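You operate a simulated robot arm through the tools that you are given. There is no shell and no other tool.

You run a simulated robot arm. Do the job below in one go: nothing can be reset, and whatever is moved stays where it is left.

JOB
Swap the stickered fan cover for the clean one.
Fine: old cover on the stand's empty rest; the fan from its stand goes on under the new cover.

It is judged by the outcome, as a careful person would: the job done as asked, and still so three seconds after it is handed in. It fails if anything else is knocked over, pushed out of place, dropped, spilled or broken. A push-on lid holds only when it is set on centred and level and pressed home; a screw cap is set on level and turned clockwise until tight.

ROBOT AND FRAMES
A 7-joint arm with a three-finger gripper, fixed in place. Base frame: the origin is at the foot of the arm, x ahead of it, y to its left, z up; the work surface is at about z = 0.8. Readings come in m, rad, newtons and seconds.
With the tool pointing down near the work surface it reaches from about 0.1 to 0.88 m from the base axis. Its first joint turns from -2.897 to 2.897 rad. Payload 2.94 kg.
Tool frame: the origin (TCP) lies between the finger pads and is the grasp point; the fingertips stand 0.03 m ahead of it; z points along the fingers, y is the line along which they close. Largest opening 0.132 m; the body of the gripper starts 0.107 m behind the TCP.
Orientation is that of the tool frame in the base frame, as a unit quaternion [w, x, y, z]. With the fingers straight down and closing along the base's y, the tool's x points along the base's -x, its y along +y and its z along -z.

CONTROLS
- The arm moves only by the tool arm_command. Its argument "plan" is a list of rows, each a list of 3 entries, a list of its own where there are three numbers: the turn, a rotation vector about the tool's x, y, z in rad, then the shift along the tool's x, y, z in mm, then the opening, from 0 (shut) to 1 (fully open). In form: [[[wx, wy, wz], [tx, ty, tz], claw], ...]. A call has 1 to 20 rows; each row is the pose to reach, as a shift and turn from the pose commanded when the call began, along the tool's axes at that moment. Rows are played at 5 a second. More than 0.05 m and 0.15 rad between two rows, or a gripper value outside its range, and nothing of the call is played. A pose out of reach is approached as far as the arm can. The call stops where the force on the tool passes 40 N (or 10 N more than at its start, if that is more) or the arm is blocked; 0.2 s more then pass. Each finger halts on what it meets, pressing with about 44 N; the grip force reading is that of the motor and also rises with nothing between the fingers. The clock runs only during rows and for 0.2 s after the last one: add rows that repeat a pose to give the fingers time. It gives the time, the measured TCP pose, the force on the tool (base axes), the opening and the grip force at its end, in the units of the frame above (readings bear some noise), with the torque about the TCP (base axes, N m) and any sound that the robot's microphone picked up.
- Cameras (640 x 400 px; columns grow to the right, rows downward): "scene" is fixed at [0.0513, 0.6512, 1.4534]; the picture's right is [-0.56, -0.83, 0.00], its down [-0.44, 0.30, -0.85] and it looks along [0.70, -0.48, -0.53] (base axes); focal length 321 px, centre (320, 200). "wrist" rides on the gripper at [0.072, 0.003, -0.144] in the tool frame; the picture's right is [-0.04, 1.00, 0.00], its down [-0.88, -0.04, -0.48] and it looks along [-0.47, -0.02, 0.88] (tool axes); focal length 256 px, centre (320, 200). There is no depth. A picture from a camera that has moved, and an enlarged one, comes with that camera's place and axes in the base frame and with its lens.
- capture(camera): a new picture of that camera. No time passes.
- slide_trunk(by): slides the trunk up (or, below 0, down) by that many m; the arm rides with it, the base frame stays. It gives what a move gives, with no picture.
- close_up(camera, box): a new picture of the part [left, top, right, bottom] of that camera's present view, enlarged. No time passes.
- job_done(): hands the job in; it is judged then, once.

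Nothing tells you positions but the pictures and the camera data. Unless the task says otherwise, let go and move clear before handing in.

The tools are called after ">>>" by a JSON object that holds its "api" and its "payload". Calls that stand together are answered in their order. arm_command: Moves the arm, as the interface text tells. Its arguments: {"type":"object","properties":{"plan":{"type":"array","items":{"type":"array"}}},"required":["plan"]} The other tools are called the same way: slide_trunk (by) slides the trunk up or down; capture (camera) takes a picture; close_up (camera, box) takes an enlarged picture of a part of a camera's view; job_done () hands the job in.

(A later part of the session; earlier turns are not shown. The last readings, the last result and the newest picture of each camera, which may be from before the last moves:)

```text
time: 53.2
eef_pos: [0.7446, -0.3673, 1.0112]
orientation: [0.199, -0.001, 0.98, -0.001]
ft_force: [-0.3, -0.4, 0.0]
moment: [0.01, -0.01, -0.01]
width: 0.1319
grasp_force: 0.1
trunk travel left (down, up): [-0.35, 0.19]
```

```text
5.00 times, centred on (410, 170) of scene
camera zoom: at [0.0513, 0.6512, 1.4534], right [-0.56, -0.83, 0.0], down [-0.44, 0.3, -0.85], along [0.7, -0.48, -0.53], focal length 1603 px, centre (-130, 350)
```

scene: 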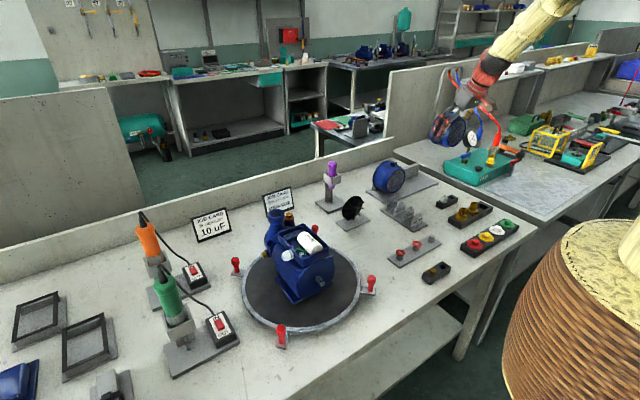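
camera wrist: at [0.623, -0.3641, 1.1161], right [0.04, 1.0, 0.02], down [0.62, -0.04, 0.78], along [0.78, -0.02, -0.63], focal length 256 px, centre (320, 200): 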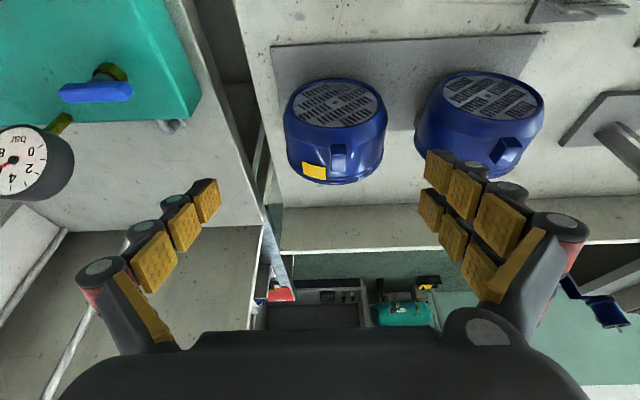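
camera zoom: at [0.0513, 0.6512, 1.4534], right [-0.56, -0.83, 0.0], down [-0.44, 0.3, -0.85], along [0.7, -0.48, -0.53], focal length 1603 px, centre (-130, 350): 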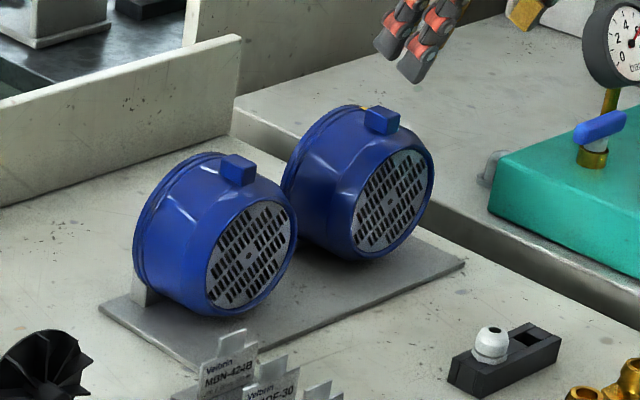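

The old cover is now seated on the rest just like the new one. Next I'll go look closely at the fan on its stand.

>>> {"api": "arm_command", "payload": {"plan": [[[0, 0, 0], [7, 41, -5], 1], [[0, 0, 0], [14, 83, -10], 1], [[0, 0, 0], [21, 125, -15], 1], [[0, 0, 0], [28, 167, -20], 1], [[0, 0, 0], [35, 208, -25], 1], [[0, 0, 0], [42, 250, -31], 1], [[0, 0, 0], [49, 292, -36], 1], [[0, 0, 0], [56, 333, -41], 1], [[0, 0, 0], [63, 375, -46], 1], [[0, 0, 0], [70.5, 417, -51.5], 1], [[0, 0, 0], [70.5, 417, -51.5], 1]]}}

>>> {"api": "capture", "payload": {"camera": "wrist"}}

>>> {"api": "close_up", "payload": {"camera": "wrist", "box": [240, 80, 400, 200]}}

>>> {"api": "close_up", "payload": {"camera": "scene", "box": [330, 185, 380, 235]}}

```text
time: 55.6
eef_pos: [0.6574, 0.0556, 1.0293]
orientation: [0.198, -0.001, 0.98, 0.001]
ft_force: [-0.1, -0.4, -0.3]
moment: [0.03, -0.02, 0.02]
width: 0.1319
grasp_force: 0.0
trunk travel left (down, up): [-0.35, 0.19]
```

```text
taken
camera wrist: at [0.5355, 0.0569, 1.1331], right [0.04, 1.0, 0.02], down [0.62, -0.04, 0.78], along [0.78, -0.02, -0.63], focal length 256 px, centre (320, 200)
```

wrist: 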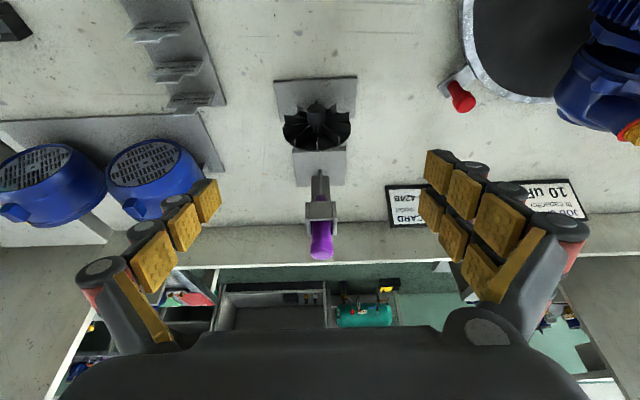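

```text
3.33 times, centred on (320, 140) of wrist
camera zoom: at [0.5355, 0.0569, 1.1331], right [0.04, 1.0, 0.02], down [0.62, -0.04, 0.78], along [0.78, -0.02, -0.63], focal length 853 px, centre (320, 400)
```

zoom: 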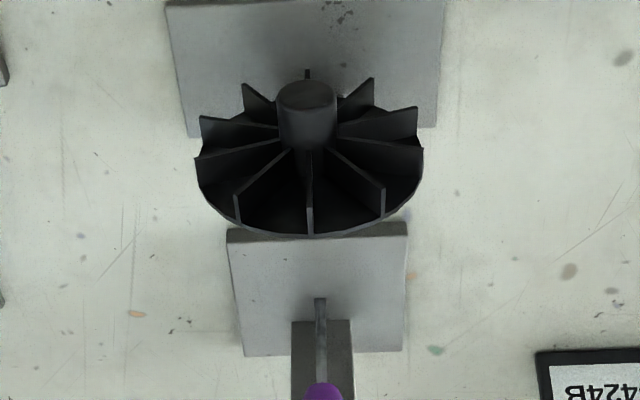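

```text
8.00 times, centred on (355, 210) of scene
camera zoom: at [0.0513, 0.6512, 1.4534], right [-0.56, -0.83, 0.0], down [-0.44, 0.3, -0.85], along [0.7, -0.48, -0.53], focal length 2565 px, centre (40, 120)
```

zoom: 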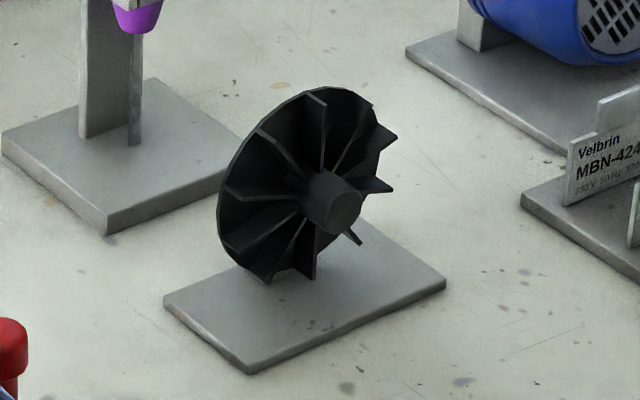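

The fan's hub boss faces −x at about (0.707, 0.051, 0.855), Ø≈22 mm, so it can be gripped with the tool vertical just in front of the blades. I'll go upright above it and measure.

>>> {"api": "arm_command", "payload": {"plan": [[[0, 0.1, 0], [-5, -1, 20], 1], [[0, 0.2, 0], [-11, -2.5, 42], 1], [[0, 0.3, 0], [-17, -4, 64], 1], [[0, 0.4, 0], [-22.4, -4.9, 84.7], 1], [[0, 0.4, 0], [-22.4, -4.9, 84.7], 0.4], [[0, 0.4, 0], [-22.4, -4.9, 84.7], 0.4], [[0, 0.4, 0], [-22.4, -4.9, 84.7], 0.4], [[0, 0.4, 0], [-22.4, -4.9, 84.7], 0.4], [[0, 0.4, 0], [-22.4, -4.9, 84.7], 0.4], [[0, 0.4, 0], [-22.4, -4.9, 84.7], 0.4]]}}

>>> {"api": "capture", "payload": {"camera": "wrist"}}

>>> {"api": "close_up", "payload": {"camera": "wrist", "box": [250, 80, 390, 200]}}

```text
time: 57.8
eef_pos: [0.7113, 0.0461, 0.9602]
orientation: [-0.001, -0.001, 1.0, 0.0]
ft_force: [1.0, 0.4, -0.7]
moment: [0.01, 0.0, 0.03]
width: 0.053
grasp_force: 0.0
trunk travel left (down, up): [-0.35, 0.19]
```

```text
taken
camera wrist: at [0.6396, 0.0486, 1.1035], right [0.04, 1.0, 0.0], down [0.88, -0.04, 0.47], along [0.47, -0.02, -0.88], focal length 256 px, centre (320, 200)
```

wrist: 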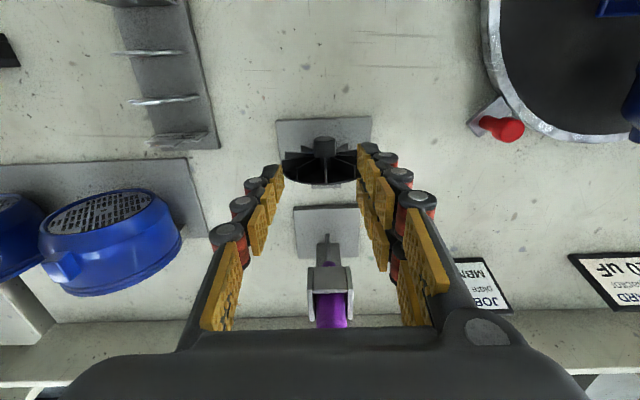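

```text
3.33 times, centred on (320, 140) of wrist
camera zoom: at [0.6396, 0.0486, 1.1035], right [0.04, 1.0, 0.0], down [0.88, -0.04, 0.47], along [0.47, -0.02, -0.88], focal length 853 px, centre (320, 400)
```

zoom: 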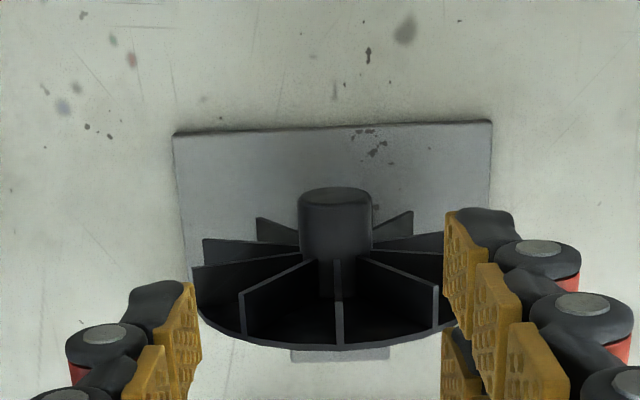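

The boss axis is at y≈0.051, z≈0.855, with blade fronts at x≈0.718. I'll shift to line up the fingers with the boss, ahead of the blades, and descend.

>>> {"api": "arm_command", "payload": {"plan": [[[0, 0, 0], [4.4, 4.8, 0], 0.4], [[0, 0, 0], [4.4, 4.8, 20], 0.4], [[0, 0, 0], [4.4, 4.8, 45], 0.4], [[0, 0, 0], [4.4, 4.8, 65], 0.4], [[0, 0, 0], [4.4, 4.8, 75], 0.4], [[0, 0, 0], [4.4, 4.8, 75], 0.4]]}}

>>> {"api": "capture", "payload": {"camera": "wrist"}}

>>> {"api": "close_up", "payload": {"camera": "wrist", "box": [250, 120, 390, 240]}}

>>> {"api": "close_up", "payload": {"camera": "scene", "box": [320, 160, 390, 230]}}

```text
time: 59.2
eef_pos: [0.7081, 0.051, 0.8855]
orientation: [0.0, 0.0, 1.0, -0.001]
ft_force: [0.3, 0.8, -0.4]
moment: [0.0, -0.04, -0.02]
width: 0.0526
grasp_force: 0.1
trunk travel left (down, up): [-0.35, 0.19]
```

```text
taken
camera wrist: at [0.6374, 0.0538, 1.0293], right [0.04, 1.0, 0.0], down [0.88, -0.04, 0.47], along [0.47, -0.02, -0.88], focal length 256 px, centre (320, 200)
```

wrist: 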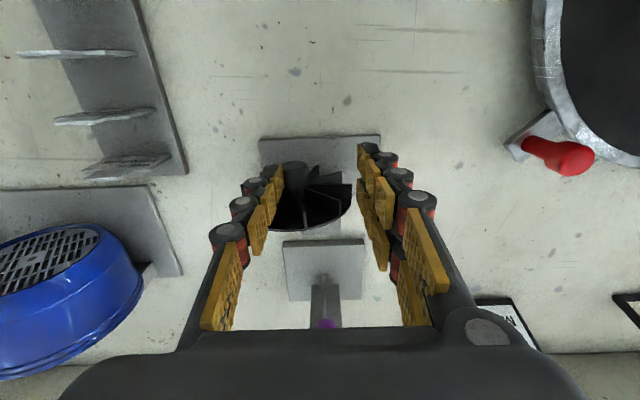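

```text
3.33 times, centred on (320, 180) of wrist
camera zoom: at [0.6374, 0.0538, 1.0293], right [0.04, 1.0, 0.0], down [0.88, -0.04, 0.47], along [0.47, -0.02, -0.88], focal length 853 px, centre (320, 267)
```

zoom: 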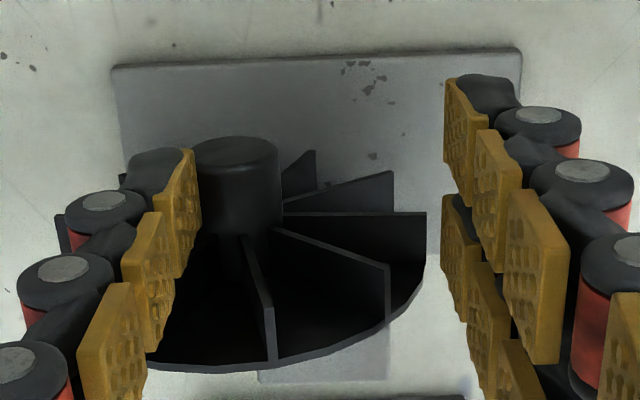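

```text
5.71 times, centred on (355, 195) of scene
camera zoom: at [0.0513, 0.6512, 1.4534], right [-0.56, -0.83, 0.0], down [-0.44, 0.3, -0.85], along [0.7, -0.48, -0.53], focal length 1832 px, centre (120, 229)
```

zoom: 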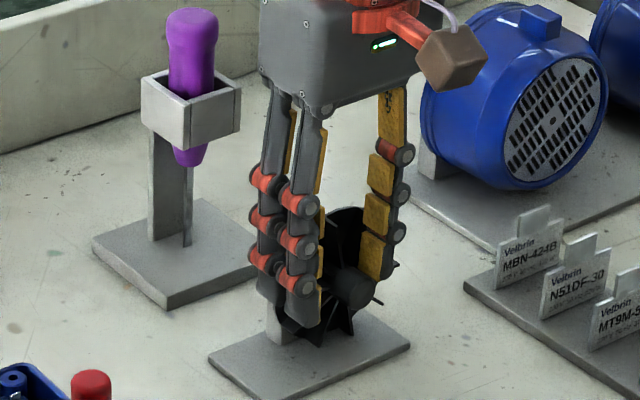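

The fan is no longer centred between the fingers, so something touched it on the way down. I'll stop and look closely before moving.

>>> {"api": "close_up", "payload": {"camera": "scene", "box": [340, 195, 380, 225]}}

>>> {"api": "close_up", "payload": {"camera": "wrist", "box": [230, 130, 330, 240]}}

```text
13.33 times, centred on (360, 210) of scene
camera zoom: at [0.0513, 0.6512, 1.4534], right [-0.56, -0.83, 0.0], down [-0.44, 0.3, -0.85], along [0.7, -0.48, -0.53], focal length 4275 px, centre (-213, 67)
```

zoom: 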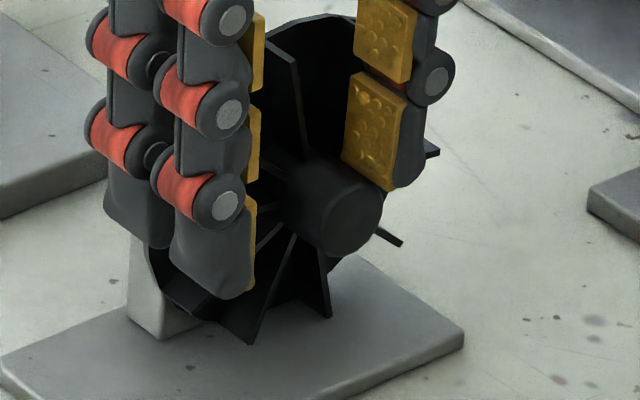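

```text
3.64 times, centred on (280, 185) of wrist
camera zoom: at [0.6374, 0.0538, 1.0293], right [0.04, 1.0, 0.0], down [0.88, -0.04, 0.47], along [0.47, -0.02, -0.88], focal length 931 px, centre (466, 254)
```

zoom: 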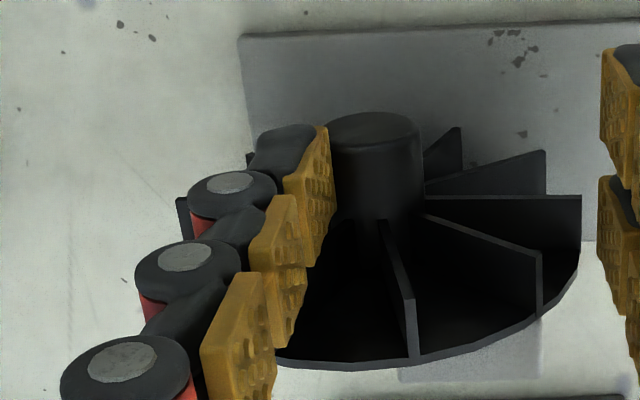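

The fan lost its hold and rolled slightly toward −y, its boss resting against the single −y finger. It is still upright on its plate between the fingers. I'll shift 4.5 mm away from the blades so I can lower beside the boss and catch it.

>>> {"api": "arm_command", "payload": {"plan": [[[0, 0, 0], [2.2, 0, 0], 0.4], [[0, 0, 0], [4.5, 0, 0], 0.4], [[0, 0, 0], [4.5, 0, 0], 0.4]]}}

>>> {"api": "close_up", "payload": {"camera": "wrist", "box": [230, 130, 390, 250]}}

>>> {"api": "close_up", "payload": {"camera": "scene", "box": [335, 185, 385, 225]}}

```text
time: 60.0
eef_pos: [0.7039, 0.0509, 0.8884]
orientation: [0.0, -0.001, 1.0, 0.0]
ft_force: [0.1, 0.3, 0.2]
moment: [-0.03, 0.0, 0.02]
width: 0.0529
grasp_force: 0.0
trunk travel left (down, up): [-0.35, 0.19]
```

```text
3.33 times, centred on (310, 190) of wrist
camera zoom: at [0.6328, 0.0538, 1.0307], right [0.04, 1.0, 0.0], down [0.88, -0.04, 0.48], along [0.47, -0.02, -0.88], focal length 853 px, centre (353, 233)
```

zoom: 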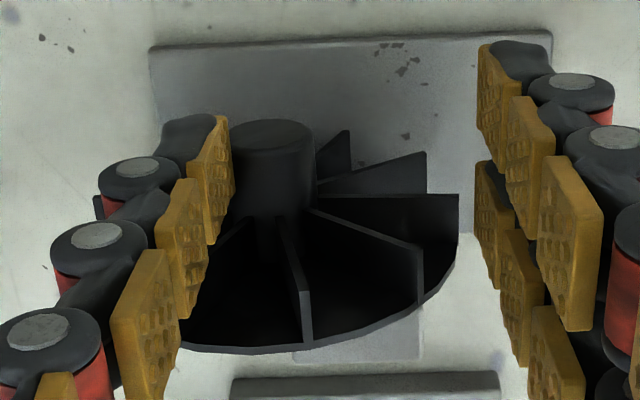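

```text
10.00 times, centred on (360, 205) of scene
camera zoom: at [0.0513, 0.6512, 1.4534], right [-0.56, -0.83, 0.0], down [-0.44, 0.3, -0.85], along [0.7, -0.48, -0.53], focal length 3206 px, centre (-80, 150)
```

zoom: 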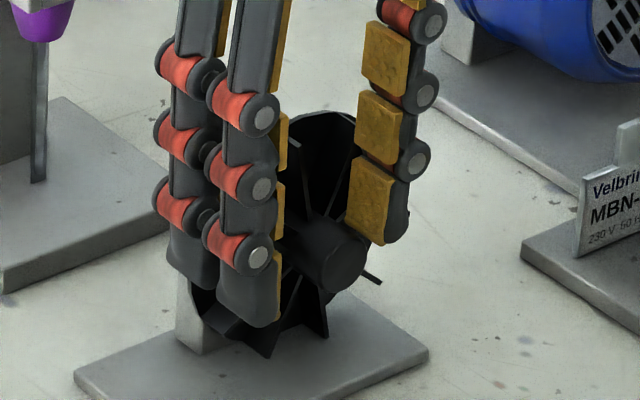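

>>> {"api": "arm_command", "payload": {"plan": [[[0, 0, 0], [0, -2, 0], 0.4], [[0, 0, 0], [0, -4, 0], 0.4], [[0, 0, 0], [0, -4, 0], 0.4]]}}

>>> {"api": "close_up", "payload": {"camera": "wrist", "box": [230, 130, 390, 250]}}

```text
time: 60.8
eef_pos: [0.7023, 0.0467, 0.8858]
orientation: [0.001, -0.001, 1.0, 0.0]
ft_force: [-0.5, 0.5, 0.4]
moment: [-0.01, 0.01, 0.02]
width: 0.0529
grasp_force: 0.0
trunk travel left (down, up): [-0.35, 0.19]
```

```text
3.33 times, centred on (310, 190) of wrist
camera zoom: at [0.6326, 0.0493, 1.0301], right [0.04, 1.0, 0.0], down [0.88, -0.04, 0.47], along [0.47, -0.02, -0.88], focal length 853 px, centre (353, 233)
```

zoom: 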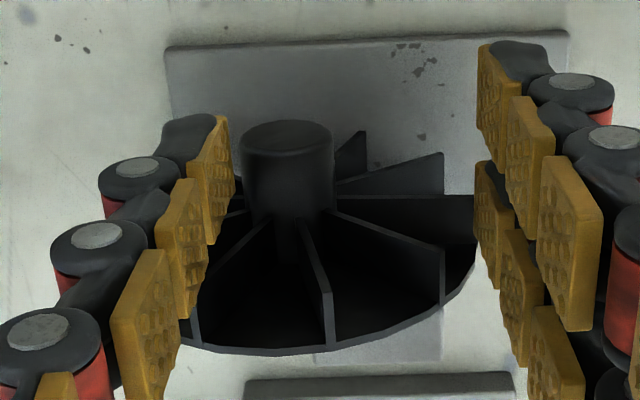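

The fan stays still on its own. I'll widen the opening so both sides clear the fan, lower beside the boss, and look again.

>>> {"api": "arm_command", "payload": {"plan": [[[0, 0, 0], [0, 1, 0], 0.5], [[0, 0, 0], [0, 1, 0], 0.5], [[0, 0, 0], [0, 1, 5], 0.5], [[0, 0, 0], [0, 1, 10], 0.5], [[0, 0, 0], [0, 1, 16], 0.5], [[0, 0, 0], [0, 1, 22], 0.5], [[0, 0, 0], [0, 1, 28], 0.5], [[0, 0, 0], [0, 1, 32], 0.5], [[0, 0, 0], [0, 1, 32], 0.5]]}}

>>> {"api": "close_up", "payload": {"camera": "wrist", "box": [220, 130, 420, 270]}}

>>> {"api": "close_up", "payload": {"camera": "scene", "box": [335, 185, 385, 225]}}

```text
time: 62.8
eef_pos: [0.7031, 0.0478, 0.8552]
orientation: [0.0, -0.001, 1.0, -0.001]
ft_force: [-0.3, -0.5, -0.1]
moment: [-0.02, -0.03, 0.03]
width: 0.0662
grasp_force: 0.0
trunk travel left (down, up): [-0.35, 0.19]
```

```text
2.86 times, centred on (320, 200) of wrist
camera zoom: at [0.6322, 0.0503, 0.9983], right [0.04, 1.0, 0.0], down [0.88, -0.04, 0.47], along [0.47, -0.02, -0.88], focal length 731 px, centre (320, 200)
```

zoom: 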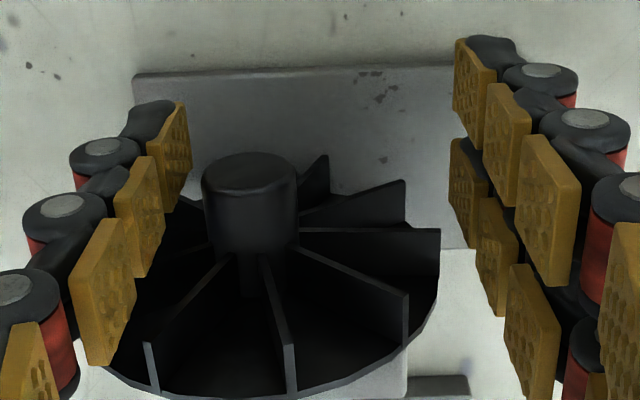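

```text
10.00 times, centred on (360, 205) of scene
camera zoom: at [0.0513, 0.6512, 1.4534], right [-0.56, -0.83, 0.0], down [-0.44, 0.3, -0.85], along [0.7, -0.48, -0.53], focal length 3206 px, centre (-80, 150)
```

zoom: 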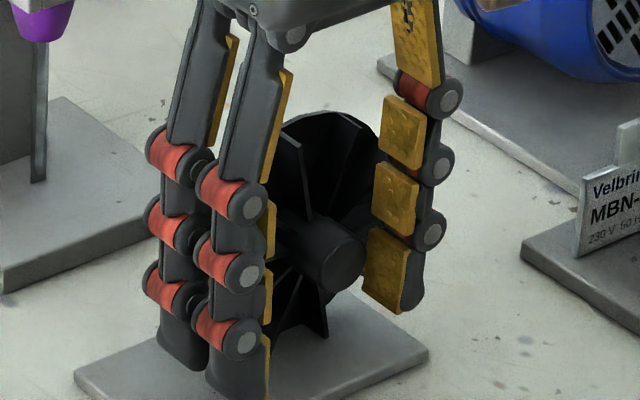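

The fan is undisturbed and the boss is now at pad height between the fingers. I'll close partway to check that the fingers pass in front of the blades rather than pinching them.

>>> {"api": "arm_command", "payload": {"plan": [[[0, 0, 0], [0, 0, 0], 0.42], [[0, 0, 0], [0, 0, 0], 0.38], [[0, 0, 0], [0, 0, 0], 0.34], [[0, 0, 0], [0, 0, 0], 0.32], [[0, 0, 0], [0, 0, 0], 0.32]]}}

>>> {"api": "close_up", "payload": {"camera": "wrist", "box": [220, 130, 420, 270]}}

>>> {"api": "close_up", "payload": {"camera": "scene", "box": [335, 185, 385, 225]}}

```text
time: 64.0
eef_pos: [0.703, 0.0488, 0.8561]
orientation: [0.0, -0.001, 1.0, 0.0]
ft_force: [0.8, 1.0, 0.9]
moment: [0.0, -0.03, 0.03]
width: 0.0517
grasp_force: 43.3
trunk travel left (down, up): [-0.35, 0.19]
```

```text
2.86 times, centred on (320, 200) of wrist
camera zoom: at [0.6322, 0.0504, 0.9984], right [0.04, 1.0, 0.0], down [0.88, -0.04, 0.48], along [0.47, -0.02, -0.88], focal length 731 px, centre (320, 200)
```

zoom: 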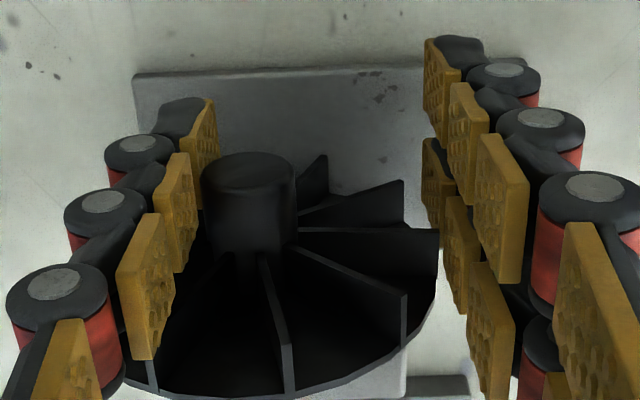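

```text
10.00 times, centred on (360, 205) of scene
camera zoom: at [0.0513, 0.6512, 1.4534], right [-0.56, -0.83, 0.0], down [-0.44, 0.3, -0.85], along [0.7, -0.48, -0.53], focal length 3206 px, centre (-80, 150)
```

zoom: 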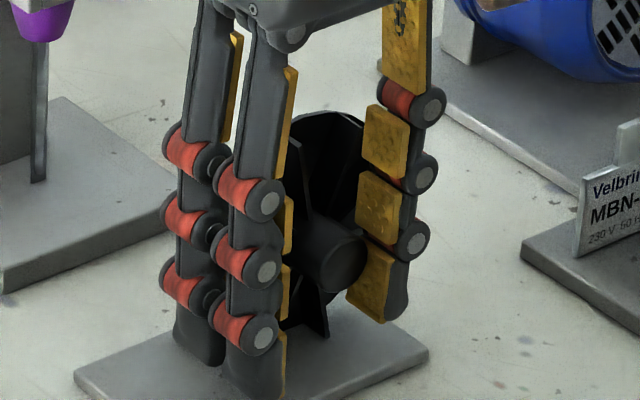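

The grip stopped at 52 mm: the two-strip +y finger is wider than assumed and meets the blade tips, so the boss can't be gripped from above. The fan hasn't moved. I'll instead straddle the fan across its outer diameter, so open, re-centre on it and move forward.

>>> {"api": "arm_command", "payload": {"plan": [[[0, 0, 0], [0, 0, 0], 0.8], [[0, 0, 0], [0, 0, 0], 0.8], [[0, 0, 0], [0, 0, 0], 0.8], [[0, 0, 0], [0, 0, 0], 0.8], [[0, 0, 0], [0, -8, 2], 0.8], [[0, 0, 0], [0, -17, 4], 0.8], [[0, 0, 0], [0, -17, 4], 0.8]]}}

>>> {"api": "close_up", "payload": {"camera": "wrist", "box": [200, 130, 440, 280]}}

>>> {"api": "close_up", "payload": {"camera": "scene", "box": [335, 180, 395, 225]}}

```text
time: 65.6
eef_pos: [0.7035, 0.03, 0.8517]
orientation: [0.001, -0.001, 1.0, 0.0]
ft_force: [0.1, -0.5, -0.5]
moment: [0.01, -0.01, -0.02]
width: 0.1056
grasp_force: 0.1
trunk travel left (down, up): [-0.35, 0.19]
```

```text
2.67 times, centred on (320, 205) of wrist
camera zoom: at [0.6324, 0.0329, 0.9945], right [0.04, 1.0, 0.0], down [0.88, -0.04, 0.48], along [0.47, -0.02, -0.88], focal length 683 px, centre (320, 187)
```

zoom: 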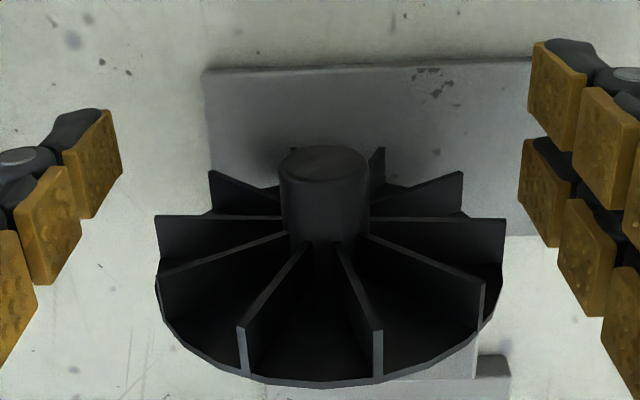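

```text
8.89 times, centred on (365, 202) of scene
camera zoom: at [0.0513, 0.6512, 1.4534], right [-0.56, -0.83, 0.0], down [-0.44, 0.3, -0.85], along [0.7, -0.48, -0.53], focal length 2850 px, centre (-80, 178)
```

zoom: 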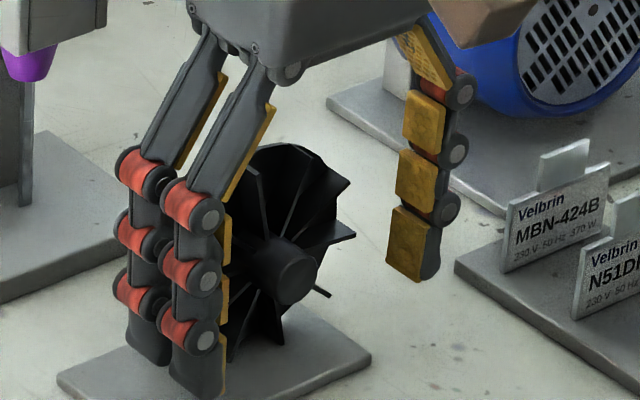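

The fan sits centred between the open fingers. I'll move forward 13 mm so the pads straddle its rim, then close.

>>> {"api": "arm_command", "payload": {"plan": [[[0, 0, 0], [-4, 0.5, 0], 0.8], [[0, 0, 0], [-8, 1, 0], 0.8], [[0, 0, 0], [-13, 1, 0], 0.8], [[0, 0, 0], [-13, 1, 0], 0.8]]}}

>>> {"api": "close_up", "payload": {"camera": "wrist", "box": [200, 130, 440, 280]}}

```text
time: 66.6
eef_pos: [0.7162, 0.031, 0.8512]
orientation: [0.0, 0.0, 1.0, 0.0]
ft_force: [-0.4, 0.2, 0.9]
moment: [-0.01, 0.02, 0.0]
width: 0.1053
grasp_force: 0.0
trunk travel left (down, up): [-0.35, 0.19]
```

```text
2.67 times, centred on (320, 205) of wrist
camera zoom: at [0.6451, 0.0335, 0.9937], right [0.04, 1.0, 0.0], down [0.88, -0.04, 0.48], along [0.47, -0.02, -0.88], focal length 683 px, centre (320, 187)
```

zoom: 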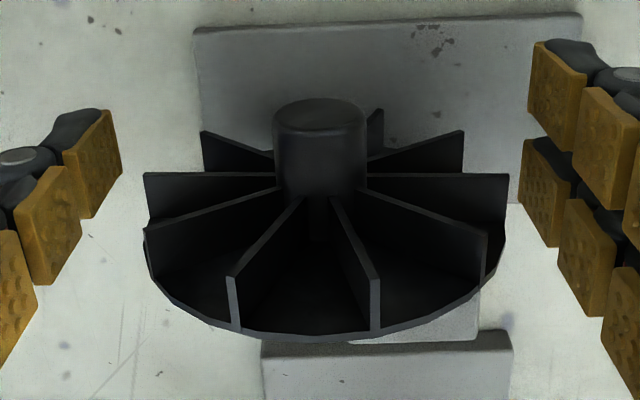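

>>> {"api": "arm_command", "payload": {"plan": [[[0, 0, 0], [0, 0, 0], 0.7], [[0, 0, 0], [0, 0, 0], 0.66], [[0, 0, 0], [0, 0, 0], 0.6], [[0, 0, 0], [0, 0, 0], 0.3], [[0, 0, 0], [0, 0, 0], 0.0], [[0, 0, 0], [0, 0, 0], 0.0]]}}

>>> {"api": "close_up", "payload": {"camera": "wrist", "box": [200, 130, 440, 280]}}

>>> {"api": "close_up", "payload": {"camera": "scene", "box": [335, 180, 395, 225]}}

```text
time: 68.0
eef_pos: [0.7156, 0.0305, 0.8514]
orientation: [0.0, -0.001, 1.0, 0.0]
ft_force: [-0.6, -1.0, 4.2]
moment: [-0.03, 0.01, 0.0]
width: 0.0846
grasp_force: 44.0
trunk travel left (down, up): [-0.35, 0.19]
```

```text
2.67 times, centred on (320, 205) of wrist
camera zoom: at [0.645, 0.0334, 0.9941], right [0.04, 1.0, 0.0], down [0.88, -0.04, 0.48], along [0.48, -0.02, -0.88], focal length 683 px, centre (320, 187)
```

zoom: 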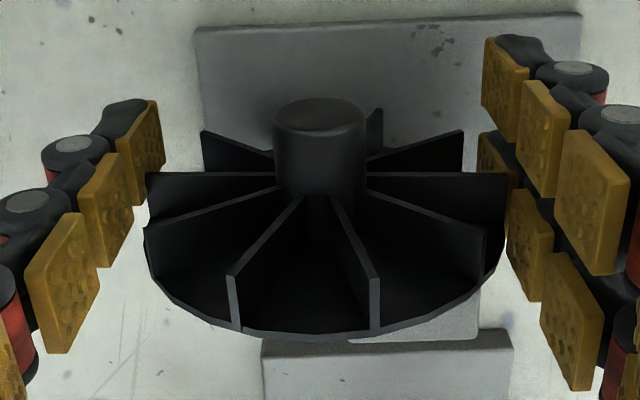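

```text
8.89 times, centred on (365, 202) of scene
camera zoom: at [0.0513, 0.6512, 1.4534], right [-0.56, -0.83, 0.0], down [-0.44, 0.3, -0.85], along [0.7, -0.48, -0.53], focal length 2850 px, centre (-80, 178)
```

zoom: 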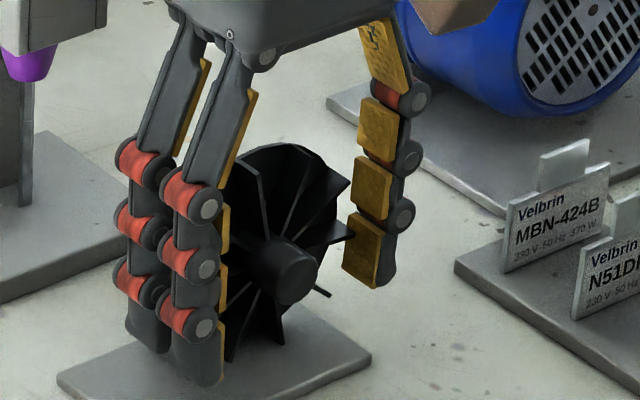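

The fan is gripped across its diameter (0.085 m) and still upright and square. I'll back off slightly from the block and lift.

>>> {"api": "arm_command", "payload": {"plan": [[[0, 0, 0], [1.5, 0, -1.5], 0], [[0, 0, 0], [4, 0, -4], 0], [[0, 0, 0], [8, 0, -12], 0], [[0, 0, 0], [10, 0, -30], 0], [[0, 0, 0], [10, 0, -60], 0], [[0, 0, 0], [10, 0, -100], 0], [[0, 0, 0], [10, 0, -140], 0], [[0, 0, 0], [10, 0, -160], 0], [[0, 0, 0], [10, 0, -160], 0]]}}

>>> {"api": "capture", "payload": {"camera": "wrist"}}

>>> {"api": "close_up", "payload": {"camera": "wrist", "box": [200, 130, 440, 280]}}

>>> {"api": "close_up", "payload": {"camera": "scene", "box": [310, 130, 410, 230]}}

```text
time: 70.0
eef_pos: [0.7053, 0.0306, 1.0123]
orientation: [-0.001, -0.001, 1.0, 0.0]
ft_force: [0.6, -0.1, -0.2]
moment: [0.01, -0.05, 0.0]
width: 0.0849
grasp_force: 43.9
trunk travel left (down, up): [-0.35, 0.19]
```

```text
taken
camera wrist: at [0.6348, 0.0333, 1.1557], right [0.04, 1.0, 0.0], down [0.88, -0.04, 0.47], along [0.47, -0.02, -0.88], focal length 256 px, centre (320, 200)
```

wrist: 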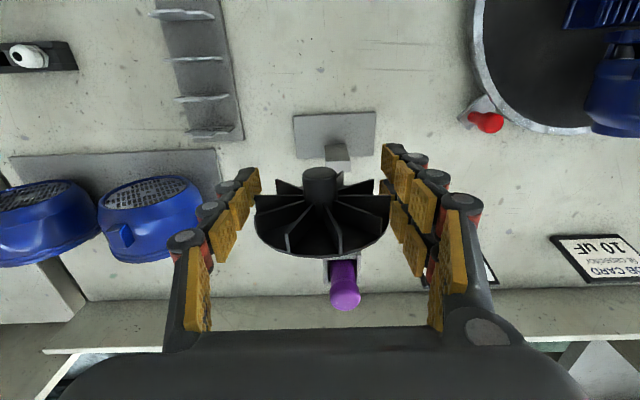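

```text
2.67 times, centred on (320, 205) of wrist
camera zoom: at [0.6348, 0.0333, 1.1557], right [0.04, 1.0, 0.0], down [0.88, -0.04, 0.47], along [0.47, -0.02, -0.88], focal length 683 px, centre (320, 187)
```

zoom: 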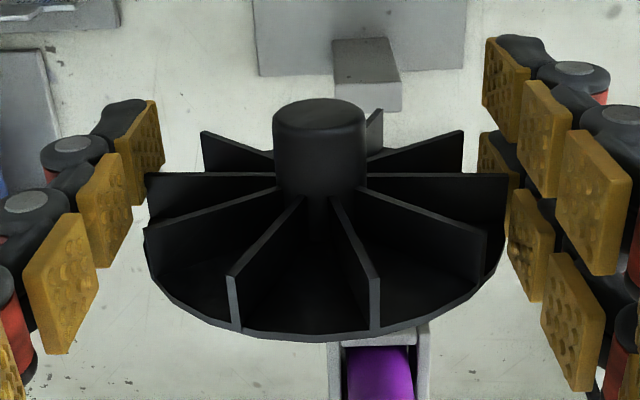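

```text
4.00 times, centred on (360, 180) of scene
camera zoom: at [0.0513, 0.6512, 1.4534], right [-0.56, -0.83, 0.0], down [-0.44, 0.3, -0.85], along [0.7, -0.48, -0.53], focal length 1282 px, centre (160, 280)
```

zoom: 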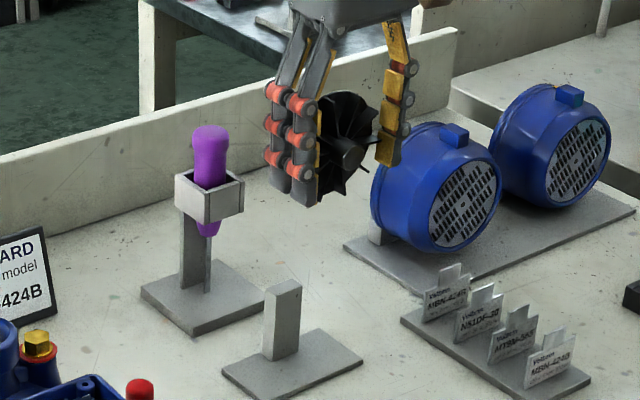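

The fan is lifted cleanly, its stand still in place. I'll carry it over to just in front of and above the motor's shaft to measure the shaft.

>>> {"api": "arm_command", "payload": {"plan": [[[0, 0, 0], [20, 25, -15], 0], [[0, 0, 0], [47, 57, -30], 0], [[0, 0, 0], [75, 90, -30], 0], [[0, 0, 0], [102, 123, -30], 0], [[0, 0, 0], [129, 156, -30], 0], [[0, 0, 0], [156, 189, -30], 0], [[0, 0, 0], [184, 222, -30], 0], [[0, 0, 0], [211, 255, -30], 0], [[0, 0, 0], [238, 288, -30], 0], [[0, 0, 0], [265, 320, -30], 0], [[0, 0, 0], [265, 320, -30], 0]]}}

>>> {"api": "capture", "payload": {"camera": "wrist"}}

>>> {"api": "close_up", "payload": {"camera": "wrist", "box": [220, 60, 420, 200]}}

>>> {"api": "close_up", "payload": {"camera": "scene", "box": [270, 200, 370, 320]}}

```text
time: 72.4
eef_pos: [0.4429, 0.3526, 1.0423]
orientation: [0.0, -0.001, 1.0, 0.001]
ft_force: [-0.9, -0.3, 0.0]
moment: [-0.03, -0.02, -0.01]
width: 0.0852
grasp_force: 43.9
trunk travel left (down, up): [-0.35, 0.19]
```

```text
taken
camera wrist: at [0.3725, 0.355, 1.1862], right [0.04, 1.0, 0.0], down [0.88, -0.04, 0.47], along [0.47, -0.02, -0.88], focal length 256 px, centre (320, 200)
```

wrist: 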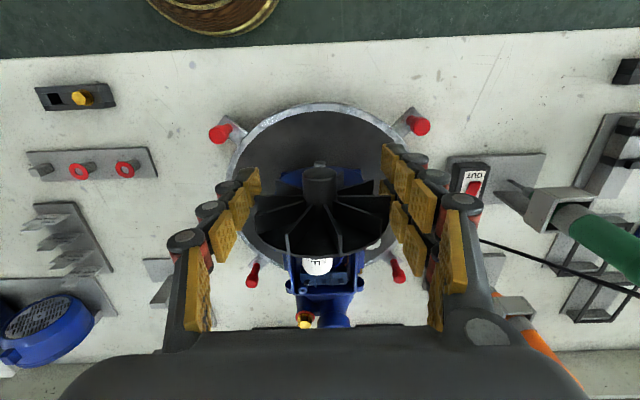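

```text
2.86 times, centred on (320, 130) of wrist
camera zoom: at [0.3725, 0.355, 1.1862], right [0.04, 1.0, 0.0], down [0.88, -0.04, 0.47], along [0.47, -0.02, -0.88], focal length 731 px, centre (320, 400)
```

zoom: 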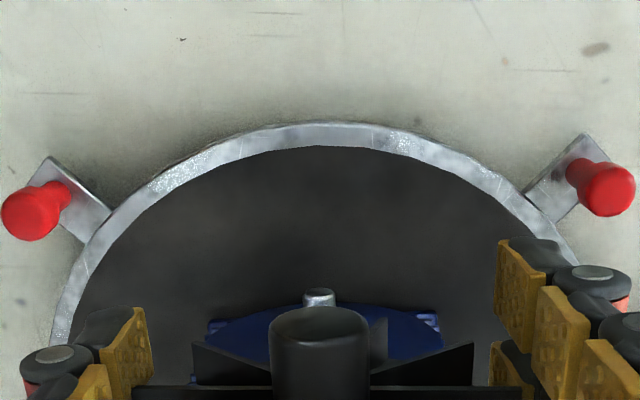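

```text
3.33 times, centred on (320, 260) of scene
camera zoom: at [0.0513, 0.6512, 1.4534], right [-0.56, -0.83, 0.0], down [-0.44, 0.3, -0.85], along [0.7, -0.48, -0.53], focal length 1069 px, centre (320, 0)
```

zoom: 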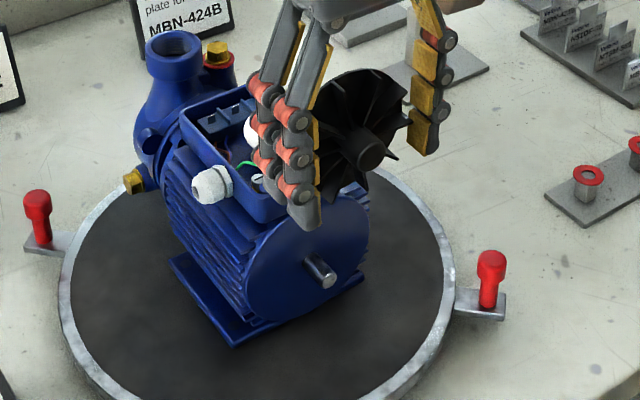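

>>> {"api": "arm_command", "payload": {"plan": [[[0, 0, 0], [-15, -1, -10], 0], [[0, 0, 0], [-30, -2, -20], 0], [[0, 0, 0], [-45, -2.5, -20], 0], [[0, 0, 0], [-45, -2.5, -20], 0]]}}

>>> {"api": "close_up", "payload": {"camera": "wrist", "box": [250, 60, 390, 180]}}

>>> {"api": "close_up", "payload": {"camera": "scene", "box": [290, 260, 340, 300]}}

```text
time: 73.4
eef_pos: [0.4878, 0.348, 1.0617]
orientation: [-0.001, -0.001, 1.0, 0.001]
ft_force: [1.2, 1.5, -0.6]
moment: [0.01, 0.02, 0.01]
width: 0.0848
grasp_force: 44.2
trunk travel left (down, up): [-0.35, 0.19]
```

```text
3.33 times, centred on (320, 120) of wrist
camera zoom: at [0.4161, 0.3499, 1.2051], right [0.04, 1.0, 0.0], down [0.88, -0.04, 0.47], along [0.47, -0.02, -0.88], focal length 853 px, centre (320, 467)
```

zoom: 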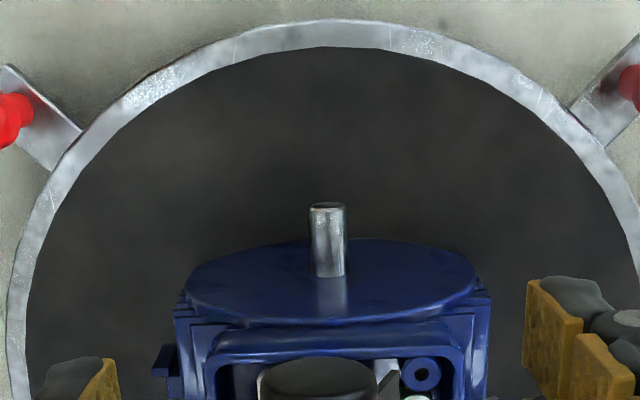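

```text
10.00 times, centred on (315, 280) of scene
camera zoom: at [0.0513, 0.6512, 1.4534], right [-0.56, -0.83, 0.0], down [-0.44, 0.3, -0.85], along [0.7, -0.48, -0.53], focal length 3206 px, centre (370, -600)
```

zoom: 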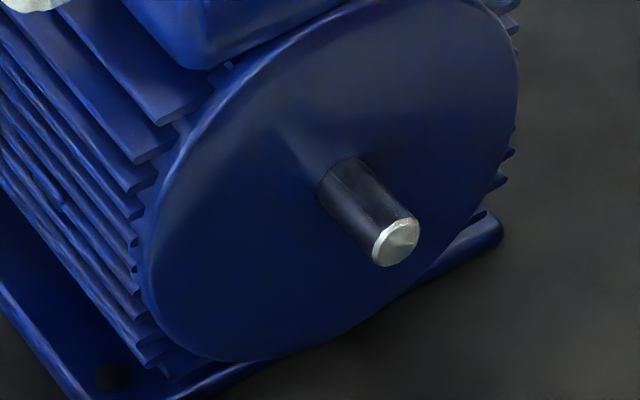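

The shaft tip is at about (0.478, 0.350, 0.896), 24 mm long, and runs along x. I'll come down with the fan aligned in front of it.

>>> {"api": "arm_command", "payload": {"plan": [[[0, 0, 0], [21, 1, 0], 0], [[0, 0, 0], [42.3, 2.3, 0], 0], [[0, 0, 0], [42.3, 2.3, 35], 0], [[0, 0, 0], [42.3, 2.3, 70], 0], [[0, 0, 0], [42.3, 2.3, 105], 0], [[0, 0, 0], [42.3, 2.3, 135], 0], [[0, 0, 0], [42.3, 2.3, 155], 0], [[0, 0, 0], [42.3, 2.3, 164], 0], [[0, 0, 0], [42.3, 2.3, 164], 0]]}}

>>> {"api": "capture", "payload": {"camera": "wrist"}}

>>> {"api": "close_up", "payload": {"camera": "scene", "box": [270, 220, 370, 320]}}

```text
time: 75.4
eef_pos: [0.4435, 0.3513, 0.897]
orientation: [0.0, -0.001, 1.0, 0.0]
ft_force: [-0.2, 0.4, 0.7]
moment: [0.02, -0.02, -0.02]
width: 0.0849
grasp_force: 43.6
trunk travel left (down, up): [-0.35, 0.19]
```

```text
taken
camera wrist: at [0.3727, 0.3547, 1.0403], right [0.04, 1.0, 0.0], down [0.88, -0.04, 0.48], along [0.47, -0.02, -0.88], focal length 256 px, centre (320, 200)
```

wrist: 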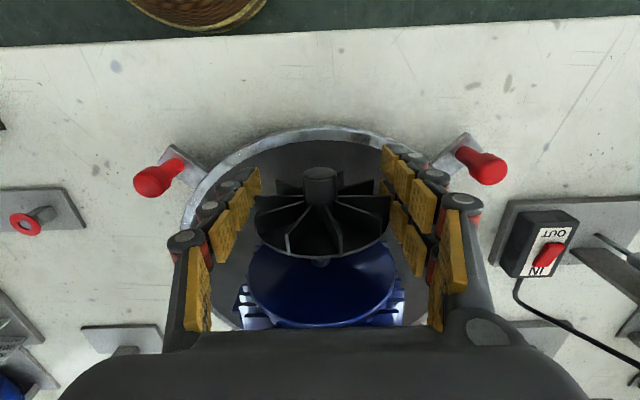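

```text
4.00 times, centred on (320, 270) of scene
camera zoom: at [0.0513, 0.6512, 1.4534], right [-0.56, -0.83, 0.0], down [-0.44, 0.3, -0.85], along [0.7, -0.48, -0.53], focal length 1282 px, centre (320, -80)
```

zoom: 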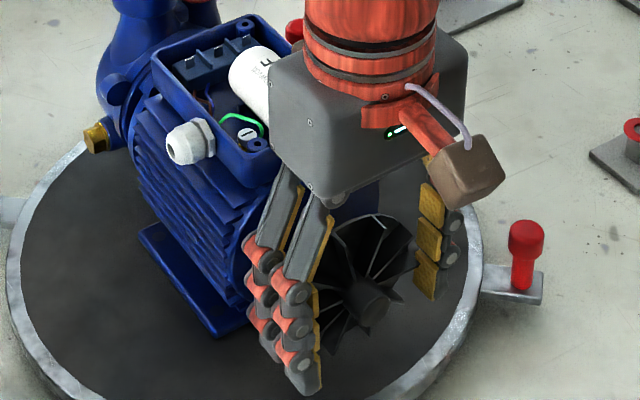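

>>> {"api": "close_up", "payload": {"camera": "wrist", "box": [240, 150, 400, 330]}}

>>> {"api": "close_up", "payload": {"camera": "wrist", "box": [290, 240, 350, 280]}}

>>> {"api": "close_up", "payload": {"camera": "scene", "box": [310, 260, 350, 300]}}

```text
2.22 times, centred on (320, 240) of wrist
camera zoom: at [0.3727, 0.3547, 1.0403], right [0.04, 1.0, 0.0], down [0.88, -0.04, 0.48], along [0.47, -0.02, -0.88], focal length 569 px, centre (320, 111)
```

zoom: 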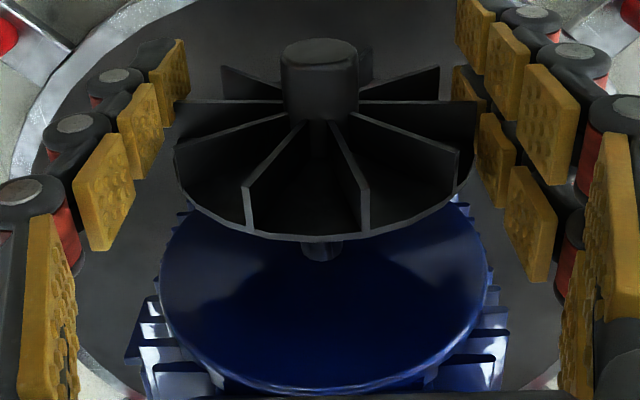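

```text
10.00 times, centred on (320, 260) of wrist
camera zoom: at [0.3727, 0.3547, 1.0403], right [0.04, 1.0, 0.0], down [0.88, -0.04, 0.48], along [0.47, -0.02, -0.88], focal length 2560 px, centre (320, -400)
```

zoom: 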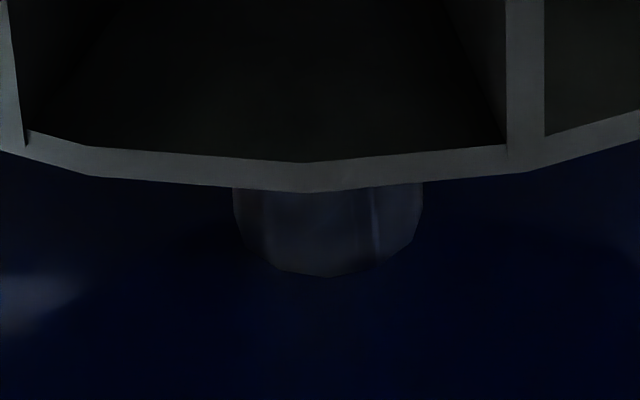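

```text
10.00 times, centred on (330, 280) of scene
camera zoom: at [0.0513, 0.6512, 1.4534], right [-0.56, -0.83, 0.0], down [-0.44, 0.3, -0.85], along [0.7, -0.48, -0.53], focal length 3206 px, centre (220, -600)
```

zoom: 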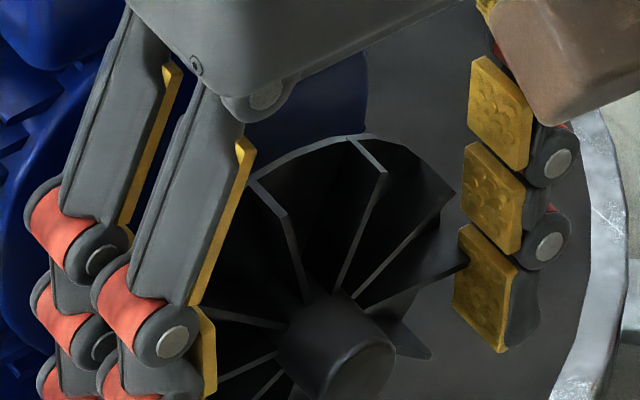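

The fan axis is about 2 mm to +y of the shaft axis and level with it in height. I'll correct that and advance toward the shaft.

>>> {"api": "arm_command", "payload": {"plan": [[[0, 0, 0], [0, -2.2, 0], 0], [[0, 0, 0], [-6, -2.2, 0], 0], [[0, 0, 0], [-12, -2.2, 0], 0], [[0, 0, 0], [-15, -2.2, 0], 0], [[0, 0, 0], [-15, -2.2, 0], 0]]}}

>>> {"api": "close_up", "payload": {"camera": "wrist", "box": [240, 150, 400, 330]}}

```text
time: 76.6
eef_pos: [0.4571, 0.3494, 0.8976]
orientation: [-0.001, -0.001, 1.0, 0.001]
ft_force: [0.3, 0.0, -0.6]
moment: [0.02, -0.03, -0.02]
width: 0.085
grasp_force: 44.0
trunk travel left (down, up): [-0.35, 0.19]
```

```text
2.22 times, centred on (320, 240) of wrist
camera zoom: at [0.3865, 0.3519, 1.0405], right [0.04, 1.0, 0.0], down [0.88, -0.04, 0.47], along [0.47, -0.02, -0.88], focal length 569 px, centre (320, 111)
```

zoom: 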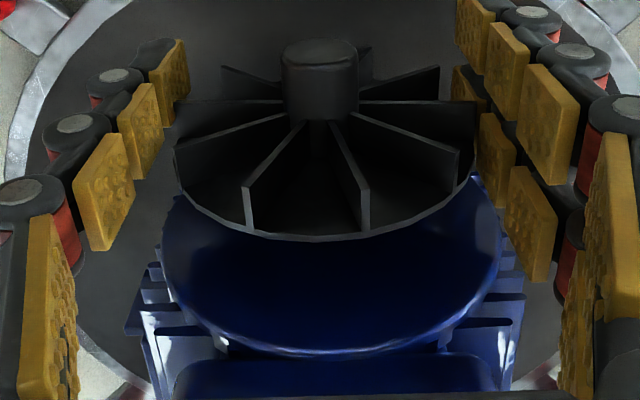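

>>> {"api": "arm_command", "payload": {"plan": [[[0, 0, 0], [-2, 0, 0], 0], [[0, 0, 0], [-4, 0, 0], 0], [[0, 0, 0], [-4, 0, 0], 0]]}}

>>> {"api": "arm_command", "payload": {"plan": [[[0, 0, 0], [-2, 0, 0], 0], [[0, 0, 0], [-4, 0, 0], 0], [[0, 0, 0], [-4, 0, 0], 0]]}}

>>> {"api": "close_up", "payload": {"camera": "wrist", "box": [240, 150, 400, 330]}}

```text
time: 77.4
eef_pos: [0.4608, 0.3505, 0.8967]
orientation: [0.001, -0.001, 1.0, 0.0]
ft_force: [-0.9, -0.2, -0.7]
moment: [-0.02, -0.01, -0.02]
width: 0.0849
grasp_force: 44.0
trunk travel left (down, up): [-0.35, 0.19]
```

```text
time: 78.2
eef_pos: [0.4665, 0.3505, 0.8964]
orientation: [0.0, -0.001, 1.0, 0.0]
ft_force: [0.2, 0.3, -0.7]
moment: [0.0, 0.0, -0.01]
width: 0.0847
grasp_force: 44.5
trunk travel left (down, up): [-0.35, 0.19]
```

```text
2.22 times, centred on (320, 240) of wrist
camera zoom: at [0.3954, 0.3522, 1.0397], right [0.04, 1.0, 0.0], down [0.88, -0.04, 0.48], along [0.47, -0.02, -0.88], focal length 569 px, centre (320, 111)
```

zoom: 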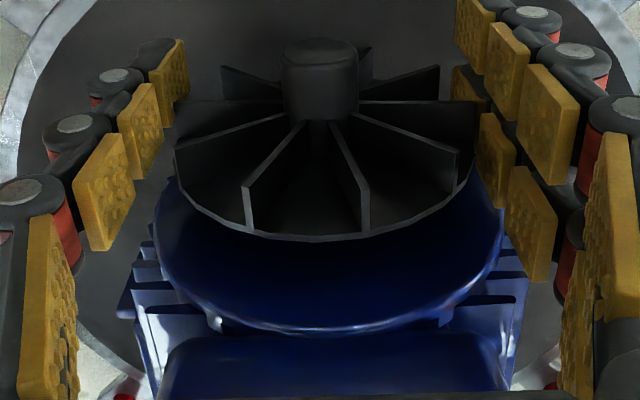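

Past the tip with no resistance, so the shaft is entering the bore. I'll continue in small steps.

>>> {"api": "arm_command", "payload": {"plan": [[[0, 0, 0], [-2, 0, 0], 0], [[0, 0, 0], [-4, 0, 0], 0], [[0, 0, 0], [-4, 0, 0], 0]]}}

>>> {"api": "arm_command", "payload": {"plan": [[[0, 0, 0], [-1.5, 0, 0], 0], [[0, 0, 0], [-3, 0, 0], 0], [[0, 0, 0], [-3, 0, 0], 0]]}}

>>> {"api": "arm_command", "payload": {"plan": [[[0, 0, 0], [-1, 0, 0], 0], [[0, 0, 0], [-2, 0, 0], 0], [[0, 0, 0], [-2, 0, 0], 0]]}}

>>> {"api": "close_up", "payload": {"camera": "wrist", "box": [240, 150, 400, 330]}}

```text
time: 79.0
eef_pos: [0.4708, 0.3494, 0.8953]
orientation: [0.0, -0.002, 1.0, 0.0]
ft_force: [-0.3, -0.2, 0.2]
moment: [-0.04, -0.04, 0.02]
width: 0.0851
grasp_force: 44.3
trunk travel left (down, up): [-0.35, 0.19]
```

```text
time: 79.8
eef_pos: [0.4734, 0.3482, 0.8963]
orientation: [-0.001, 0.0, 1.0, 0.0]
ft_force: [0.3, -0.7, 0.1]
moment: [-0.04, 0.03, 0.01]
width: 0.0846
grasp_force: 44.2
trunk travel left (down, up): [-0.35, 0.19]
```

```text
time: 80.6
eef_pos: [0.476, 0.3483, 0.8965]
orientation: [0.001, -0.001, 1.0, 0.0]
ft_force: [-0.1, 0.0, -0.8]
moment: [-0.01, 0.04, 0.03]
width: 0.0848
grasp_force: 43.7
trunk travel left (down, up): [-0.35, 0.19]
```

```text
2.22 times, centred on (320, 240) of wrist
camera zoom: at [0.4043, 0.3517, 1.0397], right [0.04, 1.0, 0.0], down [0.88, -0.04, 0.47], along [0.47, -0.02, -0.88], focal length 569 px, centre (320, 111)
```

zoom: 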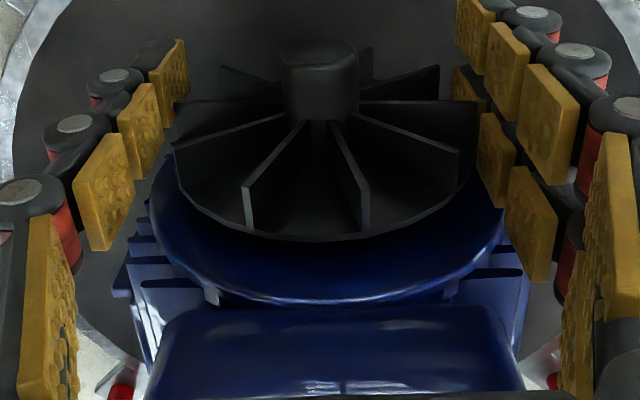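

>>> {"api": "arm_command", "payload": {"plan": [[[0, 0, 0], [-1, 0, 0], 0], [[0, 0, 0], [-2, 0, 0], 0], [[0, 0, 0], [-2, 0, 0], 0]]}}

>>> {"api": "arm_command", "payload": {"plan": [[[0, 0, 0], [-1, 0, 0], 0], [[0, 0, 0], [-2, 0, 0], 0], [[0, 0, 0], [-2, 0, 0], 0]]}}

>>> {"api": "close_up", "payload": {"camera": "wrist", "box": [240, 150, 400, 330]}}

>>> {"api": "close_up", "payload": {"camera": "scene", "box": [290, 240, 350, 310]}}

```text
time: 81.4
eef_pos: [0.4781, 0.349, 0.8962]
orientation: [0.0, 0.0, 1.0, 0.0]
ft_force: [-0.5, -0.4, 0.5]
moment: [-0.01, 0.0, 0.01]
width: 0.085
grasp_force: 44.3
trunk travel left (down, up): [-0.35, 0.19]
```

```text
time: 82.2
eef_pos: [0.4795, 0.3489, 0.8965]
orientation: [0.0, -0.001, 1.0, 0.0]
ft_force: [-3.8, 1.4, -0.7]
moment: [-0.02, -0.15, 0.15]
width: 0.085
grasp_force: 44.0
trunk travel left (down, up): [-0.35, 0.19]
```

```text
2.22 times, centred on (320, 240) of wrist
camera zoom: at [0.4081, 0.3516, 1.0397], right [0.04, 1.0, 0.0], down [0.88, -0.04, 0.47], along [0.47, -0.02, -0.88], focal length 569 px, centre (320, 111)
```

zoom: 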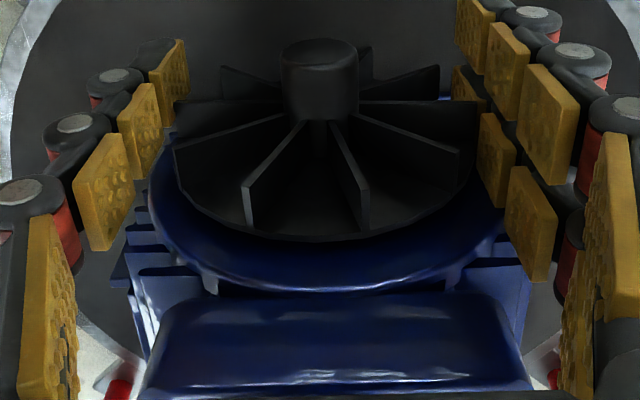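

```text
5.71 times, centred on (320, 275) of scene
camera zoom: at [0.0513, 0.6512, 1.4534], right [-0.56, -0.83, 0.0], down [-0.44, 0.3, -0.85], along [0.7, -0.48, -0.53], focal length 1832 px, centre (320, -229)
```

zoom: 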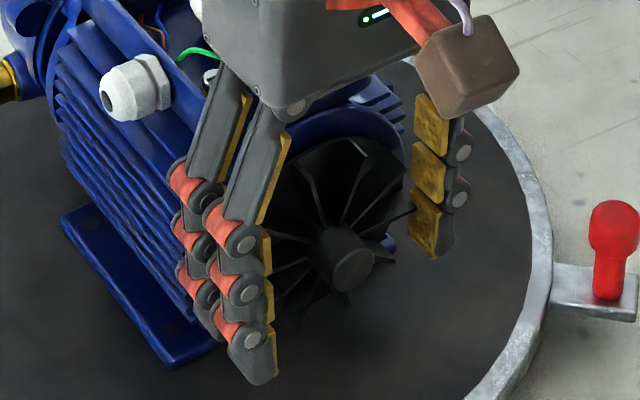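

Light contact: probably the finger strip touching the motor's end disc rather than the fan bottoming. Before letting go I'll test whether the shaft actually supports the fan, by lifting a few millimetres.

>>> {"api": "arm_command", "payload": {"plan": [[[0, 0, 0], [1, 0, 0], 0], [[0, 0, 0], [1, 0, -1.5], 0], [[0, 0, 0], [1, 0, -3], 0], [[0, 0, 0], [1, 0, -3], 0]]}}

```text
time: 83.2
eef_pos: [0.479, 0.349, 0.8993]
orientation: [0.0, -0.001, 1.0, 0.0]
ft_force: [0.0, 0.6, -0.7]
moment: [0.01, 0.0, 0.01]
width: 0.085
grasp_force: 43.5
trunk travel left (down, up): [-0.35, 0.19]
```

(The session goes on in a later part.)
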